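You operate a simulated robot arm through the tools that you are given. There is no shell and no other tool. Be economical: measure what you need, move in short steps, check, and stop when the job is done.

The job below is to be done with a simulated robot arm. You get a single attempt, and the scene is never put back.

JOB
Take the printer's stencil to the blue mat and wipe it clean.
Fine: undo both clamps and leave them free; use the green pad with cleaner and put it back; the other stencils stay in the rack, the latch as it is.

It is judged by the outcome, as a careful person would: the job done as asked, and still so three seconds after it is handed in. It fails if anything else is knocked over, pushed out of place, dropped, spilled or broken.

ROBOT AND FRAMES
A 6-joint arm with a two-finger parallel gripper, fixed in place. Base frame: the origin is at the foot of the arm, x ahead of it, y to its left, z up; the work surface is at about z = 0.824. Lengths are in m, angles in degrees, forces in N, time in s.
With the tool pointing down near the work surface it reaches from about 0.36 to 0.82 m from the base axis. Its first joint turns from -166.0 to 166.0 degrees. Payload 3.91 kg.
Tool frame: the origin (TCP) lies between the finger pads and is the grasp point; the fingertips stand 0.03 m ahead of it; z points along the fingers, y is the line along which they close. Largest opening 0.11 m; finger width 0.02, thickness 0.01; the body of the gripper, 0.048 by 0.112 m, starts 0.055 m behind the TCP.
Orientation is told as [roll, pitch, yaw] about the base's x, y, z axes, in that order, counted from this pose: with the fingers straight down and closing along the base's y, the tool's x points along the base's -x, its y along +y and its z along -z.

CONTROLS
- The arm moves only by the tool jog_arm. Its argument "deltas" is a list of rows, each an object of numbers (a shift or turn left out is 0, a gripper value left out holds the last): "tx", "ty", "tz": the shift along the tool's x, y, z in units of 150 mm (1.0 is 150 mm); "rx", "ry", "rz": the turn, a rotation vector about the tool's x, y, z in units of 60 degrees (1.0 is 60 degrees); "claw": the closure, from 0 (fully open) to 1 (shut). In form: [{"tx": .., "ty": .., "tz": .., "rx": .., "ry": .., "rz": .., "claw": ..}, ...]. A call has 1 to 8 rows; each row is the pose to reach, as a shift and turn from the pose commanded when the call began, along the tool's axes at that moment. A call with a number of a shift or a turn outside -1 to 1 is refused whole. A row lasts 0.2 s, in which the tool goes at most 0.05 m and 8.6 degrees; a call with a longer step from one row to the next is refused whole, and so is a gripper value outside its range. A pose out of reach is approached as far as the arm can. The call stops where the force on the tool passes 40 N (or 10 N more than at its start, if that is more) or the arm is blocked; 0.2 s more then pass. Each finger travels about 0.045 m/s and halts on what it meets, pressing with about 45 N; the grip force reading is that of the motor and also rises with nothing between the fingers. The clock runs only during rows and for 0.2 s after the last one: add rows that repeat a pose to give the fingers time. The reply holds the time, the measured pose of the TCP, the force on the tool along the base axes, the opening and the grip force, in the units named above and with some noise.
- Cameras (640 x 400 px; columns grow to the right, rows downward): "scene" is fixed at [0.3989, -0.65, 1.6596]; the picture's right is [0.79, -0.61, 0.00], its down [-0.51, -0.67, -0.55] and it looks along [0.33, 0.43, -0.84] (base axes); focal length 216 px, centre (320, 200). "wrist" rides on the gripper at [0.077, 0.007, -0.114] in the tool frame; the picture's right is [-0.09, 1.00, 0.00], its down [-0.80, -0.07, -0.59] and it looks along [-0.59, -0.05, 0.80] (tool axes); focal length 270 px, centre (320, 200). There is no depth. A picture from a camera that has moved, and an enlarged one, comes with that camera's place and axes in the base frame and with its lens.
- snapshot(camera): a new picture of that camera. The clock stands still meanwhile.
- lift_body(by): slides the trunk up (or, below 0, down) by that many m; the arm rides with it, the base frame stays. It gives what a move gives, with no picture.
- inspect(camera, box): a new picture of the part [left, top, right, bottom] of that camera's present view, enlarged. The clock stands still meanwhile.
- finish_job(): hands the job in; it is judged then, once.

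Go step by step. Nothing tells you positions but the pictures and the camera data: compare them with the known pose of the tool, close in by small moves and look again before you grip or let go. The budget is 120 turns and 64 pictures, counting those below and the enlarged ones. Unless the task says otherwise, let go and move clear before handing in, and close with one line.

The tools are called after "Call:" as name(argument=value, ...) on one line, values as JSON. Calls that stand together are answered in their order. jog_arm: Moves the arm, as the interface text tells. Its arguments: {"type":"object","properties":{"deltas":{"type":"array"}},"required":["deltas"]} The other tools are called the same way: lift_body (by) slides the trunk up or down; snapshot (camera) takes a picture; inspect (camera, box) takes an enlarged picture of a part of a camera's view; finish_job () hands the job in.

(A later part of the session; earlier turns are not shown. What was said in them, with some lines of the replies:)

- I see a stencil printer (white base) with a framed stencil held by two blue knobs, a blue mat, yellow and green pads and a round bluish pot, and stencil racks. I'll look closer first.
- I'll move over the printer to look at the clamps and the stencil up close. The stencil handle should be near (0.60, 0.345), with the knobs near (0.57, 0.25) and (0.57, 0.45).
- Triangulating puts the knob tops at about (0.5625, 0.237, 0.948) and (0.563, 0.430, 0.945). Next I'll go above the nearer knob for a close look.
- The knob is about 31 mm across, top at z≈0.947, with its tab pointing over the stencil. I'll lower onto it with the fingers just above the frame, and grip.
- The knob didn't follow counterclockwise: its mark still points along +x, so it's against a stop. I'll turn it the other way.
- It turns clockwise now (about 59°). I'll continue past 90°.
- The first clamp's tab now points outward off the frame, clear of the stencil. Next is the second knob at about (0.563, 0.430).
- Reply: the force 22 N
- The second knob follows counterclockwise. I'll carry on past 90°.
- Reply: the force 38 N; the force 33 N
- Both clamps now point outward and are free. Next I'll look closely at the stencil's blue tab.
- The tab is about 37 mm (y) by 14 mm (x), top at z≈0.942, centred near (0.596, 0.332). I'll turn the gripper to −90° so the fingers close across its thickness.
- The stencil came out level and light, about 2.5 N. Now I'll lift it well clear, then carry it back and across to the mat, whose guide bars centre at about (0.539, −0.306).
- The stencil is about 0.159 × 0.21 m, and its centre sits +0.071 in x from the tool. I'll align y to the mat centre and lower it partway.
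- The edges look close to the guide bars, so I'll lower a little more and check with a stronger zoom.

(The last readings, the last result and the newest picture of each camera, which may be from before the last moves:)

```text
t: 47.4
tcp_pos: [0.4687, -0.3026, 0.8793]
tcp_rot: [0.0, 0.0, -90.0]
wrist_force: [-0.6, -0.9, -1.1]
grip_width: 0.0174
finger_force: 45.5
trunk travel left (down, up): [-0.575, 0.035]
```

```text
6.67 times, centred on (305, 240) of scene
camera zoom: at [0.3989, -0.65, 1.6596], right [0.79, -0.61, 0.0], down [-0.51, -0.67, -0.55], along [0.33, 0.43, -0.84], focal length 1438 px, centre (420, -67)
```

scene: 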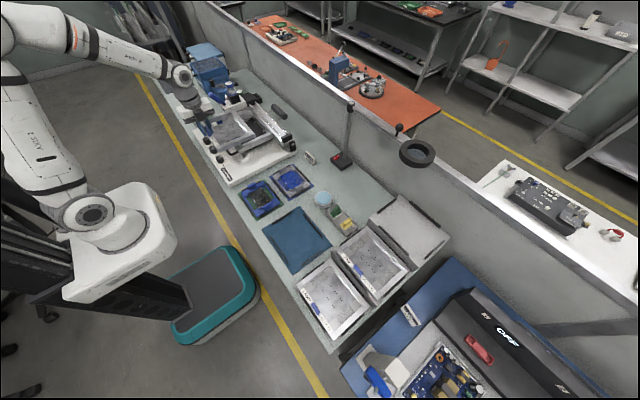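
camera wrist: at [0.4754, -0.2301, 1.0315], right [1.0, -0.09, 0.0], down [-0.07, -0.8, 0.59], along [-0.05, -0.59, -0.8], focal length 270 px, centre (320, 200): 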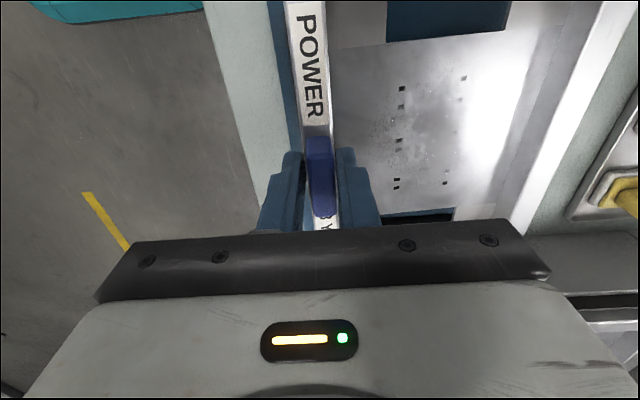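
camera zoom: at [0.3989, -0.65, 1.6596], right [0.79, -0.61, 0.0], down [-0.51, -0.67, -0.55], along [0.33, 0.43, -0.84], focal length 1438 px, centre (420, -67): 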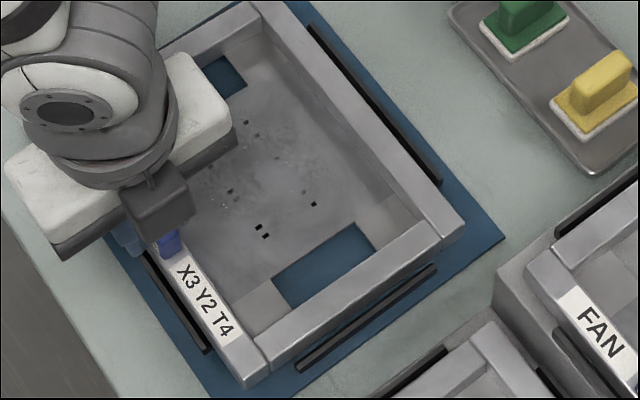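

The bars are now visible just outside the stencil on all sides I can see. I'll keep lowering until it touches.

Call:
jog_arm(deltas=[{"tz": 0.015}, {"tz": 0.03}, {"tz": 0.03}])

Call:
jog_arm(deltas=[{"tz": 0.01}, {"tz": 0.02}, {"tz": 0.02}])

```text
t: 48.2
tcp_pos: [0.4675, -0.301, 0.8748]
tcp_rot: [-0.1, -0.1, -90.0]
wrist_force: [-1.5, 0.1, -1.0]
grip_width: 0.0174
finger_force: 44.4
trunk travel left (down, up): [-0.575, 0.035]
```

```text
t: 49.0
tcp_pos: [0.4681, -0.3025, 0.8713]
tcp_rot: [0.1, 0.0, -90.1]
wrist_force: [-1.9, -0.6, 0.2]
grip_width: 0.0174
finger_force: 44.7
trunk travel left (down, up): [-0.575, 0.035]
```

Call:
jog_arm(deltas=[{"tz": 0.01}, {"tz": 0.02}, {"tz": 0.02}])

Call:
inspect(camera="scene", box=[270, 210, 340, 270])

```text
t: 49.8
tcp_pos: [0.4674, -0.302, 0.8717]
tcp_rot: [0.2, 0.0, -90.1]
wrist_force: [-1.4, 1.8, 25.9]
grip_width: 0.0176
finger_force: 45.1
trunk travel left (down, up): [-0.575, 0.035]
```

```text
6.67 times, centred on (305, 240) of scene
camera zoom: at [0.3989, -0.65, 1.6596], right [0.79, -0.61, 0.0], down [-0.51, -0.67, -0.55], along [0.33, 0.43, -0.84], focal length 1438 px, centre (420, -67)
```

zoom: 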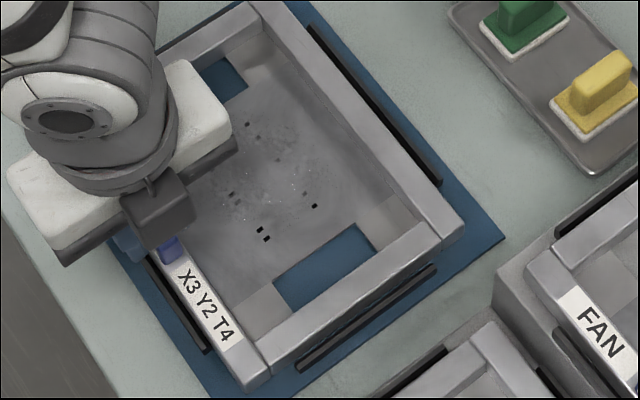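

Call:
jog_arm(deltas=[{"tz": -0.018}, {"tz": -0.018}])

Call:
jog_arm(deltas=[{"claw": 0.6}, {"claw": 0.6}, {"claw": 0.6}])

Call:
jog_arm(deltas=[{"tz": -0.1}, {"tz": -0.3}, {"tz": -0.6}, {"tz": -0.9}, {"tz": -1.0}])

Call:
snapshot(camera="wrist")

```text
t: 50.4
tcp_pos: [0.468, -0.3026, 0.8721]
tcp_rot: [0.1, 0.0, -89.8]
wrist_force: [0.0, -3.9, 4.0]
grip_width: 0.0175
finger_force: 45.3
trunk travel left (down, up): [-0.575, 0.035]
```

```text
t: 51.2
tcp_pos: [0.4686, -0.3012, 0.8716]
tcp_rot: [0.0, 0.0, -90.0]
wrist_force: [-0.5, -0.5, 0.1]
grip_width: 0.0439
finger_force: 0.0
trunk travel left (down, up): [-0.575, 0.035]
```

```text
t: 52.4
tcp_pos: [0.4683, -0.3025, 1.0214]
tcp_rot: [0.1, 0.0, -90.0]
wrist_force: [1.3, -1.0, 0.4]
grip_width: 0.0439
finger_force: 0.1
trunk travel left (down, up): [-0.575, 0.035]
```

```text
22 pictures are left
camera wrist: at [0.4749, -0.2239, 1.1365], right [1.0, -0.09, 0.0], down [-0.07, -0.8, 0.59], along [-0.05, -0.59, -0.8], focal length 270 px, centre (320, 200)
```

wrist: 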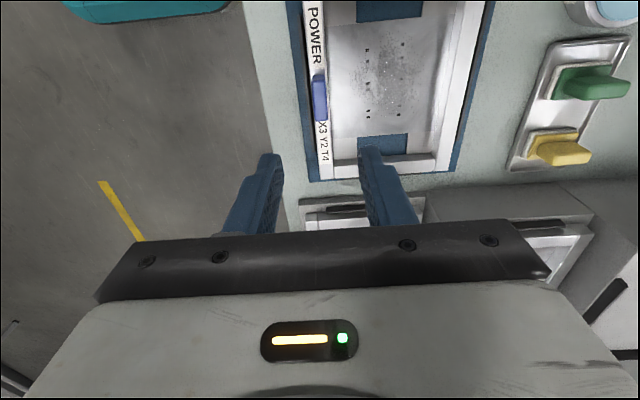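

The stencil is seated on the mat. Now I'll go to the green pad on its tray, near (0.73, −0.31), with the gripper back at yaw 0.

Call:
jog_arm(deltas=[{"ty": 0.15, "rz": -0.14}, {"ty": 0.3, "rz": -0.28}, {"ty": 0.45, "rz": -0.42}, {"ty": 0.6, "rz": -0.56}, {"ty": 0.75, "rz": -0.7}, {"ty": 0.9, "rz": -0.84}, {"ty": 1.0, "rz": -0.98}, {"ty": 1.0, "rz": -0.98}])

Call:
jog_arm(deltas=[{"rz": -0.13, "claw": 0.3}, {"rz": -0.26, "claw": 0.3}, {"rz": -0.39, "claw": 0.3}, {"rz": -0.52, "claw": 0.3}, {"rz": -0.52, "claw": 0.3}])

Call:
jog_arm(deltas=[{"tx": -0.2, "ty": -0.03}, {"tx": -0.4, "ty": -0.05}, {"tx": -0.5, "ty": -0.05}, {"tx": -0.5, "ty": -0.05}])

Call:
snapshot(camera="wrist")

```text
t: 54.2
tcp_pos: [0.6197, -0.3026, 1.0216]
tcp_rot: [0.0, 0.0, -31.0]
wrist_force: [-0.4, 0.0, 0.2]
grip_width: 0.044
finger_force: 0.0
trunk travel left (down, up): [-0.575, 0.035]
```

```text
t: 55.4
tcp_pos: [0.6179, -0.3027, 1.0213]
tcp_rot: [0.1, 0.0, 0.1]
wrist_force: [0.1, 0.4, 0.2]
grip_width: 0.0771
finger_force: 0.1
trunk travel left (down, up): [-0.575, 0.035]
```

```text
t: 56.4
tcp_pos: [0.6941, -0.3088, 1.0215]
tcp_rot: [0.0, 0.0, 0.0]
wrist_force: [-0.2, 0.4, -0.8]
grip_width: 0.0771
finger_force: 0.1
trunk travel left (down, up): [-0.575, 0.035]
```

```text
21 pictures are left
camera wrist: at [0.6164, -0.3009, 1.1366], right [0.09, 1.0, 0.0], down [0.8, -0.07, 0.59], along [0.59, -0.05, -0.8], focal length 270 px, centre (320, 200)
```

wrist: 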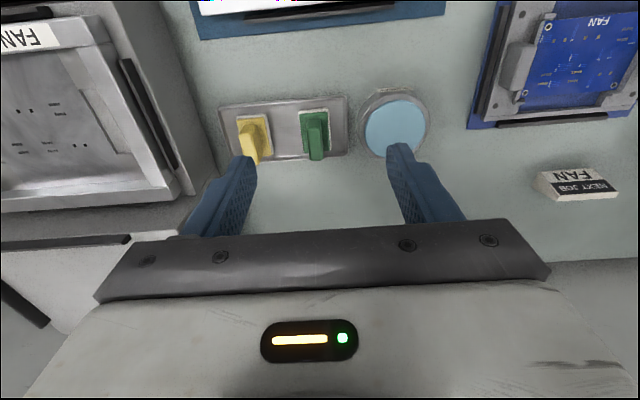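

Call:
inspect(camera="wrist", box=[210, 80, 450, 200])

```text
2.67 times, centred on (330, 140) of wrist
camera zoom: at [0.6164, -0.3009, 1.1366], right [0.09, 1.0, 0.0], down [0.8, -0.07, 0.59], along [0.59, -0.05, -0.8], focal length 721 px, centre (293, 360)
```

zoom: 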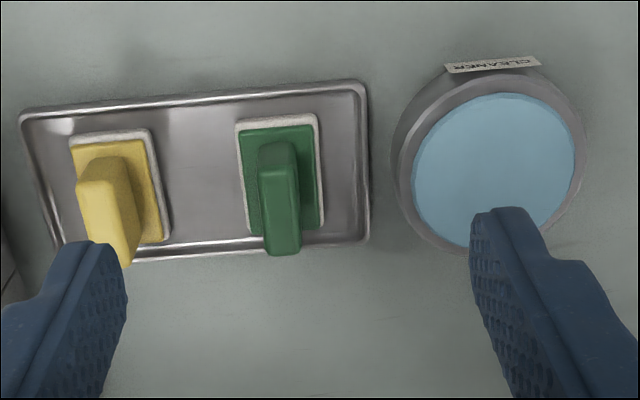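

The pot is labelled CLEANER and the green pad's handle is at about (0.736, −0.316), top z≈0.876. I'll narrow the fingers to 50 mm so they fit between the pot and the yellow pad, and come down above it.

Call:
jog_arm(deltas=[{"tx": -0.14, "ty": -0.048, "claw": 0.545}, {"tx": -0.28, "ty": -0.048, "claw": 0.545}, {"tx": -0.28, "ty": -0.048, "tz": 0.2, "claw": 0.545}, {"tx": -0.28, "ty": -0.048, "tz": 0.4, "claw": 0.545}, {"tx": -0.28, "ty": -0.048, "tz": 0.6, "claw": 0.545}, {"tx": -0.28, "ty": -0.048, "tz": 0.6, "claw": 0.545}])

Call:
inspect(camera="wrist", box=[210, 80, 450, 230])

```text
t: 57.8
tcp_pos: [0.7349, -0.3177, 0.9317]
tcp_rot: [-0.1, 0.0, 0.0]
wrist_force: [-0.2, 0.0, 0.6]
grip_width: 0.0502
finger_force: 0.1
trunk travel left (down, up): [-0.575, 0.035]
```

```text
2.67 times, centred on (330, 155) of wrist
camera zoom: at [0.6587, -0.3085, 1.0468], right [0.09, 1.0, 0.0], down [0.8, -0.07, 0.59], along [0.59, -0.05, -0.8], focal length 721 px, centre (293, 320)
```

zoom: 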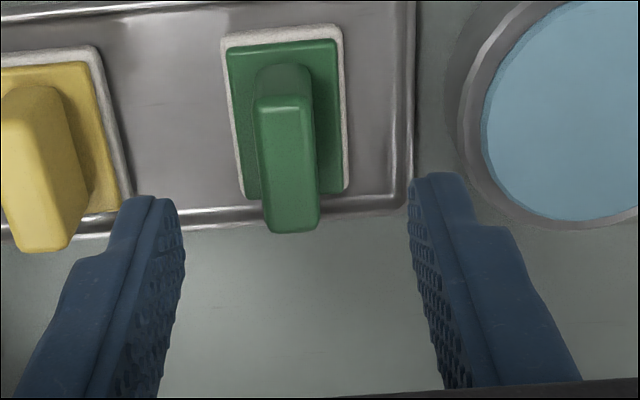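

Call:
jog_arm(deltas=[{"tx": -0.012, "ty": 0.006, "tz": 0.12}, {"tx": -0.012, "ty": 0.006, "tz": 0.24}, {"tx": -0.012, "ty": 0.006, "tz": 0.335}, {"tx": -0.012, "ty": 0.006, "tz": 0.335}])

Call:
jog_arm(deltas=[{"claw": 1}, {"claw": 1}, {"claw": 1}, {"claw": 1}])

Call:
inspect(camera="wrist", box=[210, 80, 450, 230])

```text
t: 58.8
tcp_pos: [0.7375, -0.3151, 0.8808]
tcp_rot: [0.0, 0.0, -0.1]
wrist_force: [0.4, 0.4, -1.0]
grip_width: 0.0499
finger_force: 0.0
trunk travel left (down, up): [-0.575, 0.035]
```

```text
t: 59.8
tcp_pos: [0.7356, -0.3162, 0.8805]
tcp_rot: [0.0, 0.0, 0.0]
wrist_force: [-0.4, 0.0, -0.7]
grip_width: 0.0145
finger_force: 45.0
trunk travel left (down, up): [-0.575, 0.035]
```

```text
2.67 times, centred on (330, 155) of wrist
camera zoom: at [0.6604, -0.3073, 0.9959], right [0.09, 1.0, 0.0], down [0.8, -0.07, 0.59], along [0.59, -0.05, -0.8], focal length 721 px, centre (293, 320)
```

zoom: 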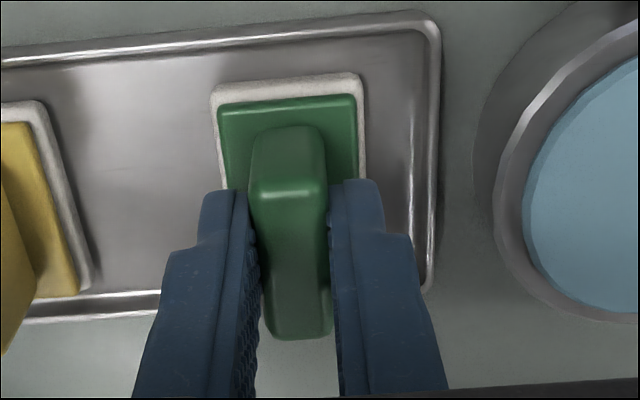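

Call:
jog_arm(deltas=[{"tz": -0.1}, {"tz": -0.3}, {"tz": -0.5}, {"tz": -0.5}])

Call:
jog_arm(deltas=[{"ty": 0.15}, {"ty": 0.35}, {"ty": 0.5}, {"ty": 0.58}, {"ty": 0.58}])

Call:
inspect(camera="scene", box=[290, 165, 370, 225])

Call:
snapshot(camera="wrist")

```text
t: 60.8
tcp_pos: [0.7376, -0.3183, 0.9559]
tcp_rot: [-0.1, -0.1, 0.0]
wrist_force: [-0.3, 0.9, -0.2]
grip_width: 0.0146
finger_force: 44.4
trunk travel left (down, up): [-0.575, 0.035]
```

```text
t: 62.0
tcp_pos: [0.737, -0.2283, 0.9571]
tcp_rot: [0.0, 0.0, 0.0]
wrist_force: [-0.1, 0.9, -0.7]
grip_width: 0.0147
finger_force: 45.3
trunk travel left (down, up): [-0.575, 0.035]
```

```text
6.67 times, centred on (330, 195) of scene
camera zoom: at [0.3989, -0.65, 1.6596], right [0.79, -0.61, 0.0], down [-0.51, -0.67, -0.55], along [0.33, 0.43, -0.84], focal length 1438 px, centre (253, 233)
```

zoom: 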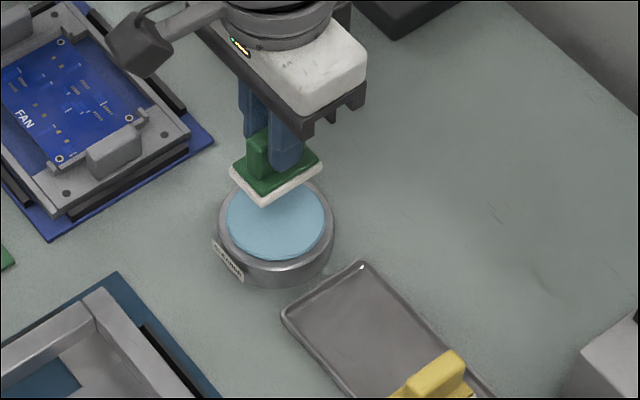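

```text
16 pictures are left
camera wrist: at [0.6602, -0.2204, 1.0714], right [0.09, 1.0, 0.0], down [0.8, -0.07, 0.59], along [0.59, -0.05, -0.8], focal length 270 px, centre (320, 200)
```

wrist: 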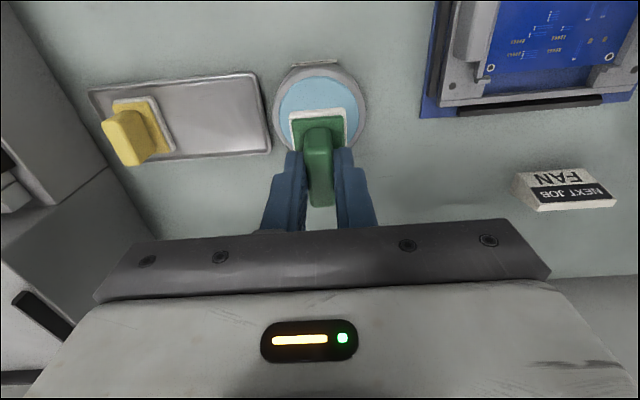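

The pad is centred over the cleaner. I'll lower it until it presses lightly.

Call:
jog_arm(deltas=[{"tx": -0.01, "tz": 0.1}, {"tx": -0.01, "tz": 0.2}, {"tx": -0.01, "tz": 0.3}, {"tx": -0.01, "tz": 0.34}, {"tx": -0.01, "tz": 0.34}])

Call:
jog_arm(deltas=[{"tz": 0.02}, {"tz": 0.04}, {"tz": 0.04}])

```text
t: 63.2
tcp_pos: [0.7381, -0.2293, 0.9079]
tcp_rot: [-0.1, -0.1, 0.0]
wrist_force: [0.9, -1.5, 9.4]
grip_width: 0.0145
finger_force: 44.6
trunk travel left (down, up): [-0.575, 0.035]
```

```text
t: 64.0
tcp_pos: [0.7405, -0.23, 0.9073]
tcp_rot: [-0.2, -0.7, 0.1]
wrist_force: [-0.3, 1.1, 15.7]
grip_width: 0.0147
finger_force: 44.8
trunk travel left (down, up): [-0.575, 0.035]
stopped in row 3: the force on the tool passed its limit (the readings are from after the stop); the commanded pose is now the measured one
```

Call:
jog_arm(deltas=[{"tz": 0}, {"tz": 0}, {"tz": 0}])

Call:
jog_arm(deltas=[{"tz": -0.15}, {"tz": -0.35}, {"tz": -0.5}, {"tz": -0.5}])

Call:
inspect(camera="scene", box=[290, 165, 370, 225])

```text
t: 64.8
tcp_pos: [0.7397, -0.2301, 0.9065]
tcp_rot: [-0.2, -0.7, 0.0]
wrist_force: [5.4, -1.9, 26.3]
grip_width: 0.0142
finger_force: 45.1
trunk travel left (down, up): [-0.575, 0.035]
```

```text
t: 65.8
tcp_pos: [0.7389, -0.2295, 0.978]
tcp_rot: [-0.1, -0.4, 0.0]
wrist_force: [-1.0, 0.3, 0.0]
grip_width: 0.0146
finger_force: 45.3
trunk travel left (down, up): [-0.575, 0.035]
```

```text
6.67 times, centred on (330, 195) of scene
camera zoom: at [0.3989, -0.65, 1.6596], right [0.79, -0.61, 0.0], down [-0.51, -0.67, -0.55], along [0.33, 0.43, -0.84], focal length 1438 px, centre (253, 233)
```

zoom: 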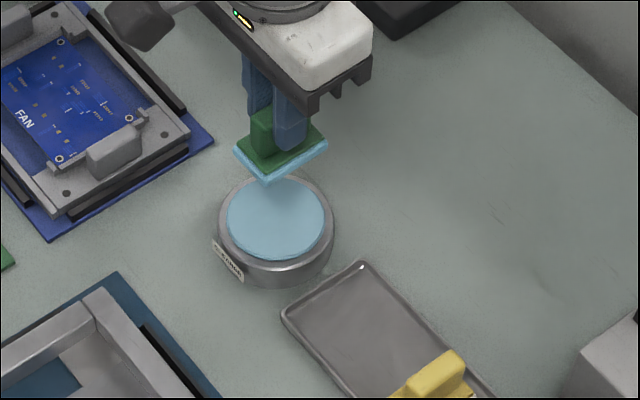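

The felt has turned blue, so the pad is wet with cleaner. Now I'll carry it over the stencil on the mat.

Call:
jog_arm(deltas=[{"tx": 0.2, "ty": -0.1, "ry": 0.008}, {"tx": 0.45, "ty": -0.2, "ry": 0.008}, {"tx": 0.7, "ty": -0.3, "ry": 0.008}, {"tx": 0.9, "ty": -0.4, "ry": 0.008}, {"tx": 1.0, "ty": -0.49, "ry": 0.008}, {"tx": 1.0, "ty": -0.49, "ry": 0.008}])

Call:
jog_arm(deltas=[{"tx": 0.15}, {"tx": 0.34}, {"tx": 0.34, "tz": 0.2}, {"tx": 0.34, "tz": 0.35}, {"tx": 0.34, "tz": 0.35}])

Call:
inspect(camera="scene", box=[270, 210, 340, 270])

Call:
snapshot(camera="wrist")

```text
t: 67.2
tcp_pos: [0.5898, -0.303, 0.9758]
tcp_rot: [0.0, 0.1, 0.1]
wrist_force: [-0.8, -0.2, 0.1]
grip_width: 0.0145
finger_force: 45.0
trunk travel left (down, up): [-0.575, 0.035]
```

```text
t: 68.4
tcp_pos: [0.5387, -0.3013, 0.9249]
tcp_rot: [-0.2, 0.0, 0.1]
wrist_force: [0.4, 0.6, 0.0]
grip_width: 0.0148
finger_force: 44.7
trunk travel left (down, up): [-0.575, 0.035]
```

```text
6.67 times, centred on (305, 240) of scene
camera zoom: at [0.3989, -0.65, 1.6596], right [0.79, -0.61, 0.0], down [-0.51, -0.67, -0.55], along [0.33, 0.43, -0.84], focal length 1438 px, centre (420, -67)
```

zoom: 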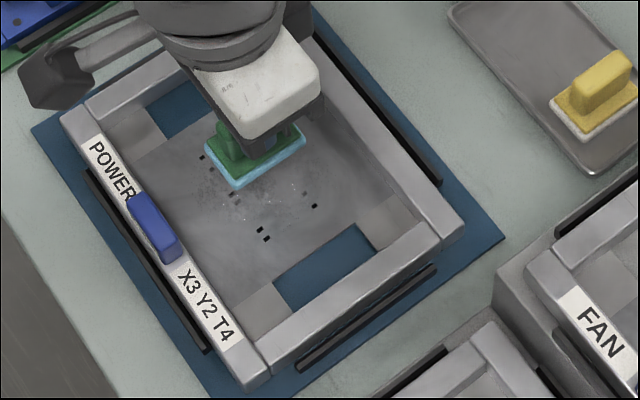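

```text
13 pictures are left
camera wrist: at [0.4619, -0.2941, 1.0404], right [0.09, 1.0, 0.0], down [0.8, -0.07, 0.59], along [0.59, -0.05, -0.8], focal length 270 px, centre (320, 200)
```

wrist: 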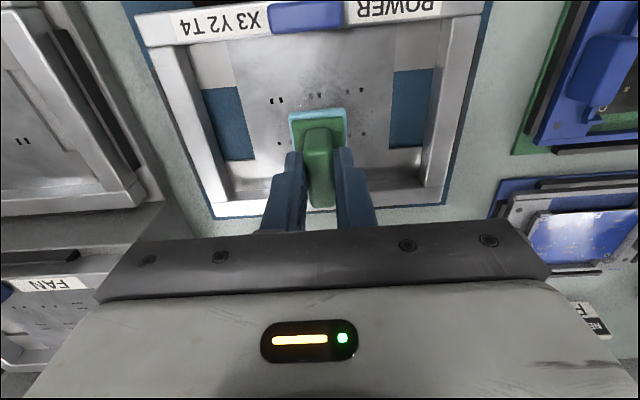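

Call:
jog_arm(deltas=[{"tz": 0.08}, {"tz": 0.16}, {"tz": 0.2}, {"tz": 0.2}])

Call:
jog_arm(deltas=[{"tz": 0.02}, {"tz": 0.02}])

Call:
jog_arm(deltas=[{"tz": 0.02}, {"tz": 0.02}])

```text
t: 69.4
tcp_pos: [0.5379, -0.3023, 0.8943]
tcp_rot: [-0.3, 0.1, 0.0]
wrist_force: [0.0, -0.4, -0.9]
grip_width: 0.0144
finger_force: 45.3
trunk travel left (down, up): [-0.575, 0.035]
```

```text
t: 70.0
tcp_pos: [0.5395, -0.3041, 0.8924]
tcp_rot: [-0.3, 0.0, 0.1]
wrist_force: [0.2, 0.6, -0.3]
grip_width: 0.0146
finger_force: 44.8
trunk travel left (down, up): [-0.575, 0.035]
```

```text
t: 70.6
tcp_pos: [0.5397, -0.303, 0.8884]
tcp_rot: [-0.2, 0.1, 0.0]
wrist_force: [-0.3, 0.0, 0.6]
grip_width: 0.0142
finger_force: 44.8
trunk travel left (down, up): [-0.575, 0.035]
```

Call:
jog_arm(deltas=[{"tz": 0.01}, {"tz": 0.02}, {"tz": 0.02}])

Call:
jog_arm(deltas=[{"tz": 0.01}, {"tz": 0.015}, {"tz": 0.015}])

```text
t: 71.4
tcp_pos: [0.5385, -0.3033, 0.8862]
tcp_rot: [-0.2, 0.1, 0.0]
wrist_force: [-0.3, -0.2, 1.2]
grip_width: 0.0144
finger_force: 45.1
trunk travel left (down, up): [-0.575, 0.035]
```

```text
t: 72.2
tcp_pos: [0.5394, -0.3045, 0.8837]
tcp_rot: [-0.2, 0.1, 0.1]
wrist_force: [0.5, -0.5, 0.7]
grip_width: 0.0146
finger_force: 45.4
trunk travel left (down, up): [-0.575, 0.035]
```

Call:
jog_arm(deltas=[{"tz": 0.01}, {"tz": 0.015}, {"tz": 0.015}])

Call:
jog_arm(deltas=[{"tz": 0.007}, {"tz": 0.013}, {"tz": 0.013}])

```text
t: 73.0
tcp_pos: [0.5395, -0.3032, 0.8825]
tcp_rot: [-0.2, -0.1, -0.1]
wrist_force: [1.7, 0.6, 16.3]
grip_width: 0.0147
finger_force: 44.8
trunk travel left (down, up): [-0.575, 0.035]
```

```text
t: 73.8
tcp_pos: [0.5384, -0.3038, 0.8824]
tcp_rot: [-0.5, -0.3, 0.1]
wrist_force: [3.8, -1.9, 40.1]
grip_width: 0.0145
finger_force: 44.9
trunk travel left (down, up): [-0.575, 0.035]
```

Contact is at TCP z≈0.8825. I'll ease off to light pressure and wipe in strokes along y.

Call:
jog_arm(deltas=[{"tz": -0.016}, {"tz": -0.016, "ty": -0.12}, {"tz": -0.016, "ty": -0.24}, {"tz": -0.016, "ty": -0.36}, {"tz": -0.016, "ty": -0.24}, {"tz": -0.016, "ty": -0.12}, {"tz": -0.016, "ty": 0}])

Call:
jog_arm(deltas=[{"ty": 0.12}, {"ty": 0.24}, {"ty": 0.36}, {"ty": 0.24}, {"ty": 0.12}, {"ty": 0}])

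Call:
inspect(camera="scene", box=[270, 210, 340, 270])

```text
t: 75.4
tcp_pos: [0.5401, -0.3021, 0.8828]
tcp_rot: [-0.1, 0.0, 0.0]
wrist_force: [0.7, -3.4, 25.0]
grip_width: 0.0147
finger_force: 45.4
trunk travel left (down, up): [-0.575, 0.035]
```

```text
t: 76.8
tcp_pos: [0.5373, -0.3034, 0.8814]
tcp_rot: [-0.2, 0.1, 0.0]
wrist_force: [-1.0, 3.1, 16.3]
grip_width: 0.0145
finger_force: 45.1
trunk travel left (down, up): [-0.575, 0.035]
```

```text
6.67 times, centred on (305, 240) of scene
camera zoom: at [0.3989, -0.65, 1.6596], right [0.79, -0.61, 0.0], down [-0.51, -0.67, -0.55], along [0.33, 0.43, -0.84], focal length 1438 px, centre (420, -67)
```

zoom: 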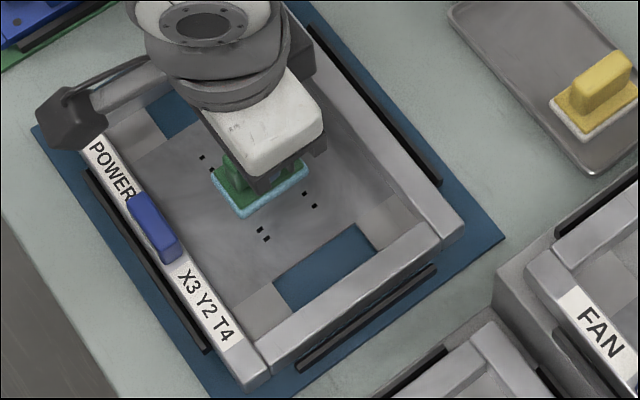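

The residue under the stroke is going and the stencil stays put. Now the near and far strips.

Call:
jog_arm(deltas=[{"tx": 0.1}, {"tx": 0.19}, {"tx": 0.19, "ty": -0.12}, {"tx": 0.19, "ty": -0.24}, {"tx": 0.19, "ty": -0.36}, {"tx": 0.19, "ty": -0.2}, {"tx": 0.19, "ty": 0}])

Call:
jog_arm(deltas=[{"ty": 0.12}, {"ty": 0.24}, {"ty": 0.36}, {"ty": 0.2}, {"ty": 0.0}])

Call:
jog_arm(deltas=[{"tx": -0.15}, {"tx": -0.28}, {"tx": -0.38}, {"tx": -0.38, "ty": -0.12}, {"tx": -0.38, "ty": -0.24}, {"tx": -0.38, "ty": -0.36}, {"tx": -0.38, "ty": -0.2}, {"tx": -0.38, "ty": 0}])

Call:
jog_arm(deltas=[{"ty": 0.12}, {"ty": 0.24}, {"ty": 0.36}, {"ty": 0.2}, {"ty": 0.0}])

```text
t: 78.4
tcp_pos: [0.5095, -0.3028, 0.8831]
tcp_rot: [-0.2, 0.0, -0.1]
wrist_force: [-0.3, -3.2, 16.7]
grip_width: 0.0144
finger_force: 45.3
trunk travel left (down, up): [-0.575, 0.035]
```

```text
t: 79.6
tcp_pos: [0.5105, -0.3029, 0.8822]
tcp_rot: [-0.2, -0.1, 0.0]
wrist_force: [0.4, 2.8, 12.3]
grip_width: 0.0146
finger_force: 44.6
trunk travel left (down, up): [-0.575, 0.035]
```

```text
t: 81.4
tcp_pos: [0.5647, -0.3032, 0.8814]
tcp_rot: [-0.2, 0.0, 0.0]
wrist_force: [-0.7, -0.4, 11.2]
grip_width: 0.015
finger_force: 45.2
trunk travel left (down, up): [-0.575, 0.035]
```

```text
t: 82.6
tcp_pos: [0.5666, -0.3036, 0.8842]
tcp_rot: [-0.1, 0.0, 0.1]
wrist_force: [0.6, -0.1, 6.1]
grip_width: 0.0146
finger_force: 45.2
trunk travel left (down, up): [-0.575, 0.035]
```

I'll lift off, move aside and inspect.

Call:
jog_arm(deltas=[{"tz": -0.15}, {"tz": -0.35}, {"tz": -0.5}, {"tz": -0.5, "tx": -0.25}, {"tz": -0.5, "tx": -0.5}, {"tz": -0.5, "tx": -0.7}, {"tz": -0.5, "tx": -0.8}, {"tz": -0.5, "tx": -0.8}])

Call:
inspect(camera="scene", box=[270, 210, 340, 265])

```text
t: 84.4
tcp_pos: [0.6867, -0.3037, 0.956]
tcp_rot: [-0.1, 0.2, 0.0]
wrist_force: [-0.2, 0.2, -0.8]
grip_width: 0.0146
finger_force: 44.6
trunk travel left (down, up): [-0.575, 0.035]
```

```text
7.27 times, centred on (305, 238) of scene
camera zoom: at [0.3989, -0.65, 1.6596], right [0.79, -0.61, 0.0], down [-0.51, -0.67, -0.55], along [0.33, 0.43, -0.84], focal length 1569 px, centre (429, -73)
```

zoom: 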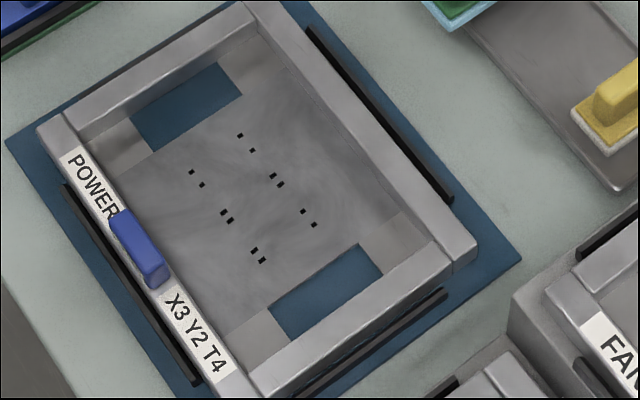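

Call:
inspect(camera="scene", box=[278, 222, 314, 254])

```text
12.50 times, centred on (296, 238) of scene
camera zoom: at [0.3989, -0.65, 1.6596], right [0.79, -0.61, 0.0], down [-0.51, -0.67, -0.55], along [0.33, 0.43, -0.84], focal length 2696 px, centre (620, -275)
```

zoom: 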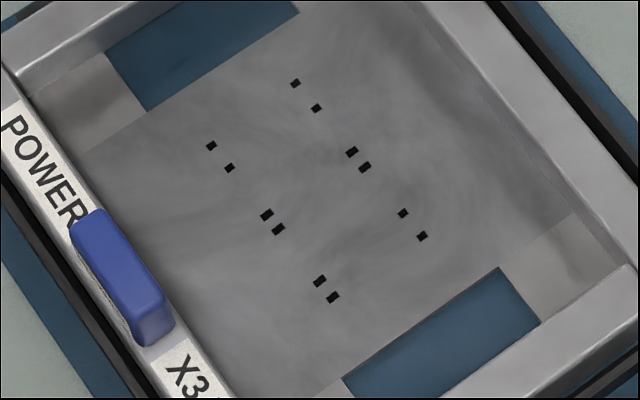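

The stencil is clean. Now I'll return the green pad to its place on the tray.

Call:
jog_arm(deltas=[{"tx": -0.15, "ty": -0.04}, {"tx": -0.332, "ty": -0.082}, {"tx": -0.332, "ty": -0.082}, {"tx": -0.332, "ty": -0.082, "tz": 0.15}, {"tx": -0.332, "ty": -0.082, "tz": 0.3}, {"tx": -0.332, "ty": -0.082, "tz": 0.4}, {"tx": -0.332, "ty": -0.082, "tz": 0.4}])

Call:
inspect(camera="wrist", box=[210, 80, 450, 230])

```text
t: 86.0
tcp_pos: [0.7371, -0.3166, 0.8961]
tcp_rot: [-0.3, 0.1, 0.1]
wrist_force: [-0.9, 0.1, -0.6]
grip_width: 0.0144
finger_force: 44.9
trunk travel left (down, up): [-0.575, 0.035]
```

```text
2.67 times, centred on (330, 155) of wrist
camera zoom: at [0.6604, -0.3074, 1.0111], right [0.09, 1.0, 0.0], down [0.8, -0.07, 0.59], along [0.59, -0.05, -0.8], focal length 721 px, centre (293, 320)
```

zoom: 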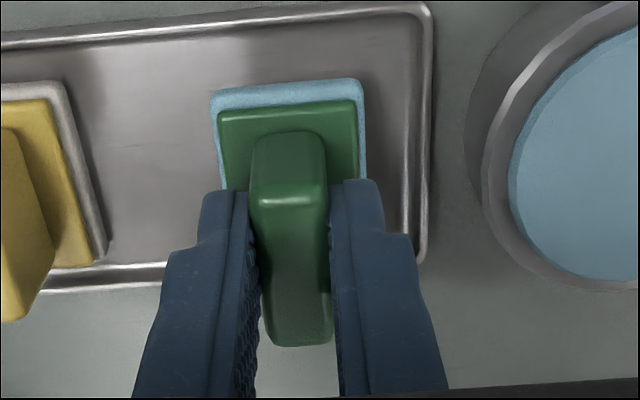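

Aligned over its spot in the tray. I'll lower it gently until it touches.

Call:
jog_arm(deltas=[{"tz": 0.03}, {"tz": 0.06}, {"tz": 0.09}, {"tz": 0.09}])

Call:
jog_arm(deltas=[{"tz": 0.007}, {"tz": 0.013}, {"tz": 0.013}])

```text
t: 87.0
tcp_pos: [0.7372, -0.3161, 0.8826]
tcp_rot: [-0.2, 0.1, 0.0]
wrist_force: [-0.3, 0.4, -0.3]
grip_width: 0.0148
finger_force: 45.1
trunk travel left (down, up): [-0.575, 0.035]
```

```text
t: 87.8
tcp_pos: [0.7387, -0.3159, 0.8811]
tcp_rot: [-0.2, 0.1, 0.0]
wrist_force: [0.0, -0.5, -1.1]
grip_width: 0.0148
finger_force: 44.7
trunk travel left (down, up): [-0.575, 0.035]
```

Call:
jog_arm(deltas=[{"tz": 0.006}, {"tz": 0.01}, {"tz": 0.01}])

```text
t: 88.6
tcp_pos: [0.7367, -0.3151, 0.8794]
tcp_rot: [-0.2, 0.1, 0.0]
wrist_force: [-0.6, -0.3, 1.9]
grip_width: 0.0148
finger_force: 45.2
trunk travel left (down, up): [-0.575, 0.035]
```

Touching now. I'll release and retreat.

Call:
jog_arm(deltas=[{"tz": 0.004, "claw": 0.545}, {"tz": 0.004, "claw": 0.545}, {"tz": 0.004, "claw": 0.545}, {"tz": 0.004, "claw": 0.545}])

Call:
jog_arm(deltas=[{"tz": -0.15}, {"tz": -0.4}, {"tz": -0.7}, {"tz": -1.0}, {"tz": -1.0}])

Call:
jog_arm(deltas=[{"tx": 0.2, "tz": -0.2}, {"tx": 0.4, "tz": -0.4}, {"tx": 0.6, "tz": -0.6}, {"tx": 0.8, "tz": -0.8}, {"tx": 1.0, "tz": -1.0}, {"tx": 1.0, "tz": -1.0}])

Call:
snapshot(camera="wrist")

Call:
inspect(camera="scene", box=[270, 170, 390, 270])

Call:
inspect(camera="scene", box=[200, 80, 310, 160])

```text
t: 89.6
tcp_pos: [0.738, -0.3158, 0.8782]
tcp_rot: [-0.2, 0.1, 0.1]
wrist_force: [-0.3, 0.1, 0.1]
grip_width: 0.0503
finger_force: 0.1
trunk travel left (down, up): [-0.575, 0.035]
```

```text
t: 90.8
tcp_pos: [0.7376, -0.3162, 1.0294]
tcp_rot: [-0.1, 0.1, 0.1]
wrist_force: [-0.9, 0.7, 0.2]
grip_width: 0.0504
finger_force: 0.0
trunk travel left (down, up): [-0.575, 0.035]
```

```text
t: 92.2
tcp_pos: [0.5872, -0.3151, 1.1783]
tcp_rot: [-0.1, 0.1, 0.0]
wrist_force: [-0.6, -0.1, 0.6]
grip_width: 0.0503
finger_force: 0.0
trunk travel left (down, up): [-0.575, 0.035]
```

```text
8 pictures are left
camera wrist: at [0.5113, -0.3068, 1.2944], right [0.09, 1.0, 0.0], down [0.8, -0.07, 0.59], along [0.59, -0.05, -0.81], focal length 270 px, centre (320, 200)
```

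wrist: 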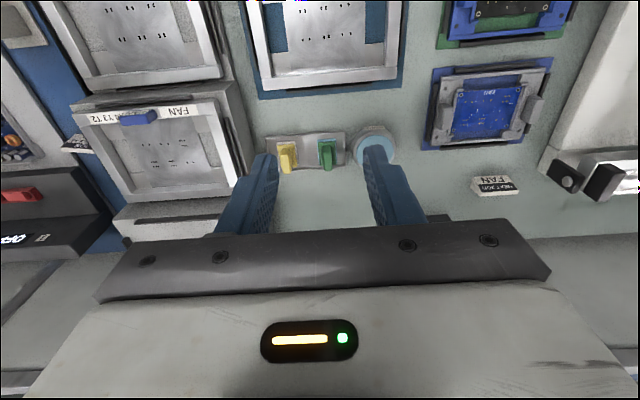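

```text
4.00 times, centred on (330, 220) of scene
camera zoom: at [0.3989, -0.65, 1.6596], right [0.79, -0.61, 0.0], down [-0.51, -0.67, -0.55], along [0.33, 0.43, -0.84], focal length 863 px, centre (280, 120)
```

zoom: 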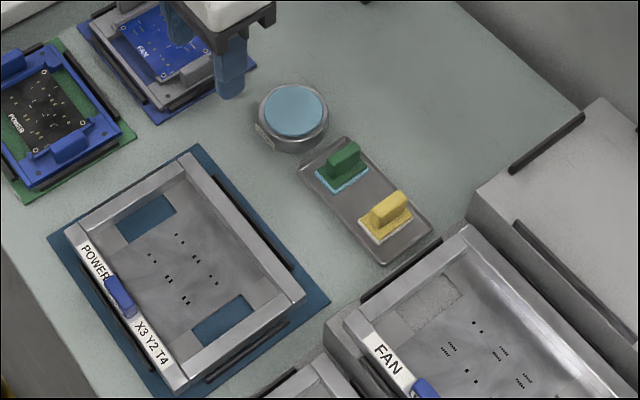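

```text
5.00 times, centred on (255, 120) of scene
camera zoom: at [0.3989, -0.65, 1.6596], right [0.79, -0.61, 0.0], down [-0.51, -0.67, -0.55], along [0.33, 0.43, -0.84], focal length 1078 px, centre (645, 600)
```

zoom: 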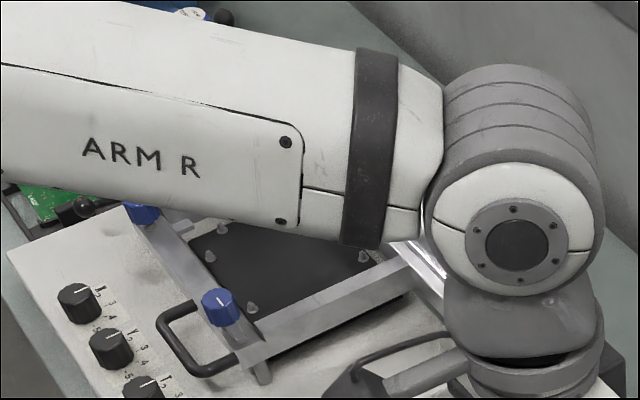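

Everything is in place: the clean stencil lies on the mat, the green pad is back on its tray, both clamps are turned free, and the arm is clear. I'm handing it in.

Call:
finish_job()

```text
The job is handed in.
```

The POWER stencil from the printer is on the blue mat and wiped clean, with both clamps left free and the green pad, used with cleaner, back on its tray; I left the other stencils and the latch alone.
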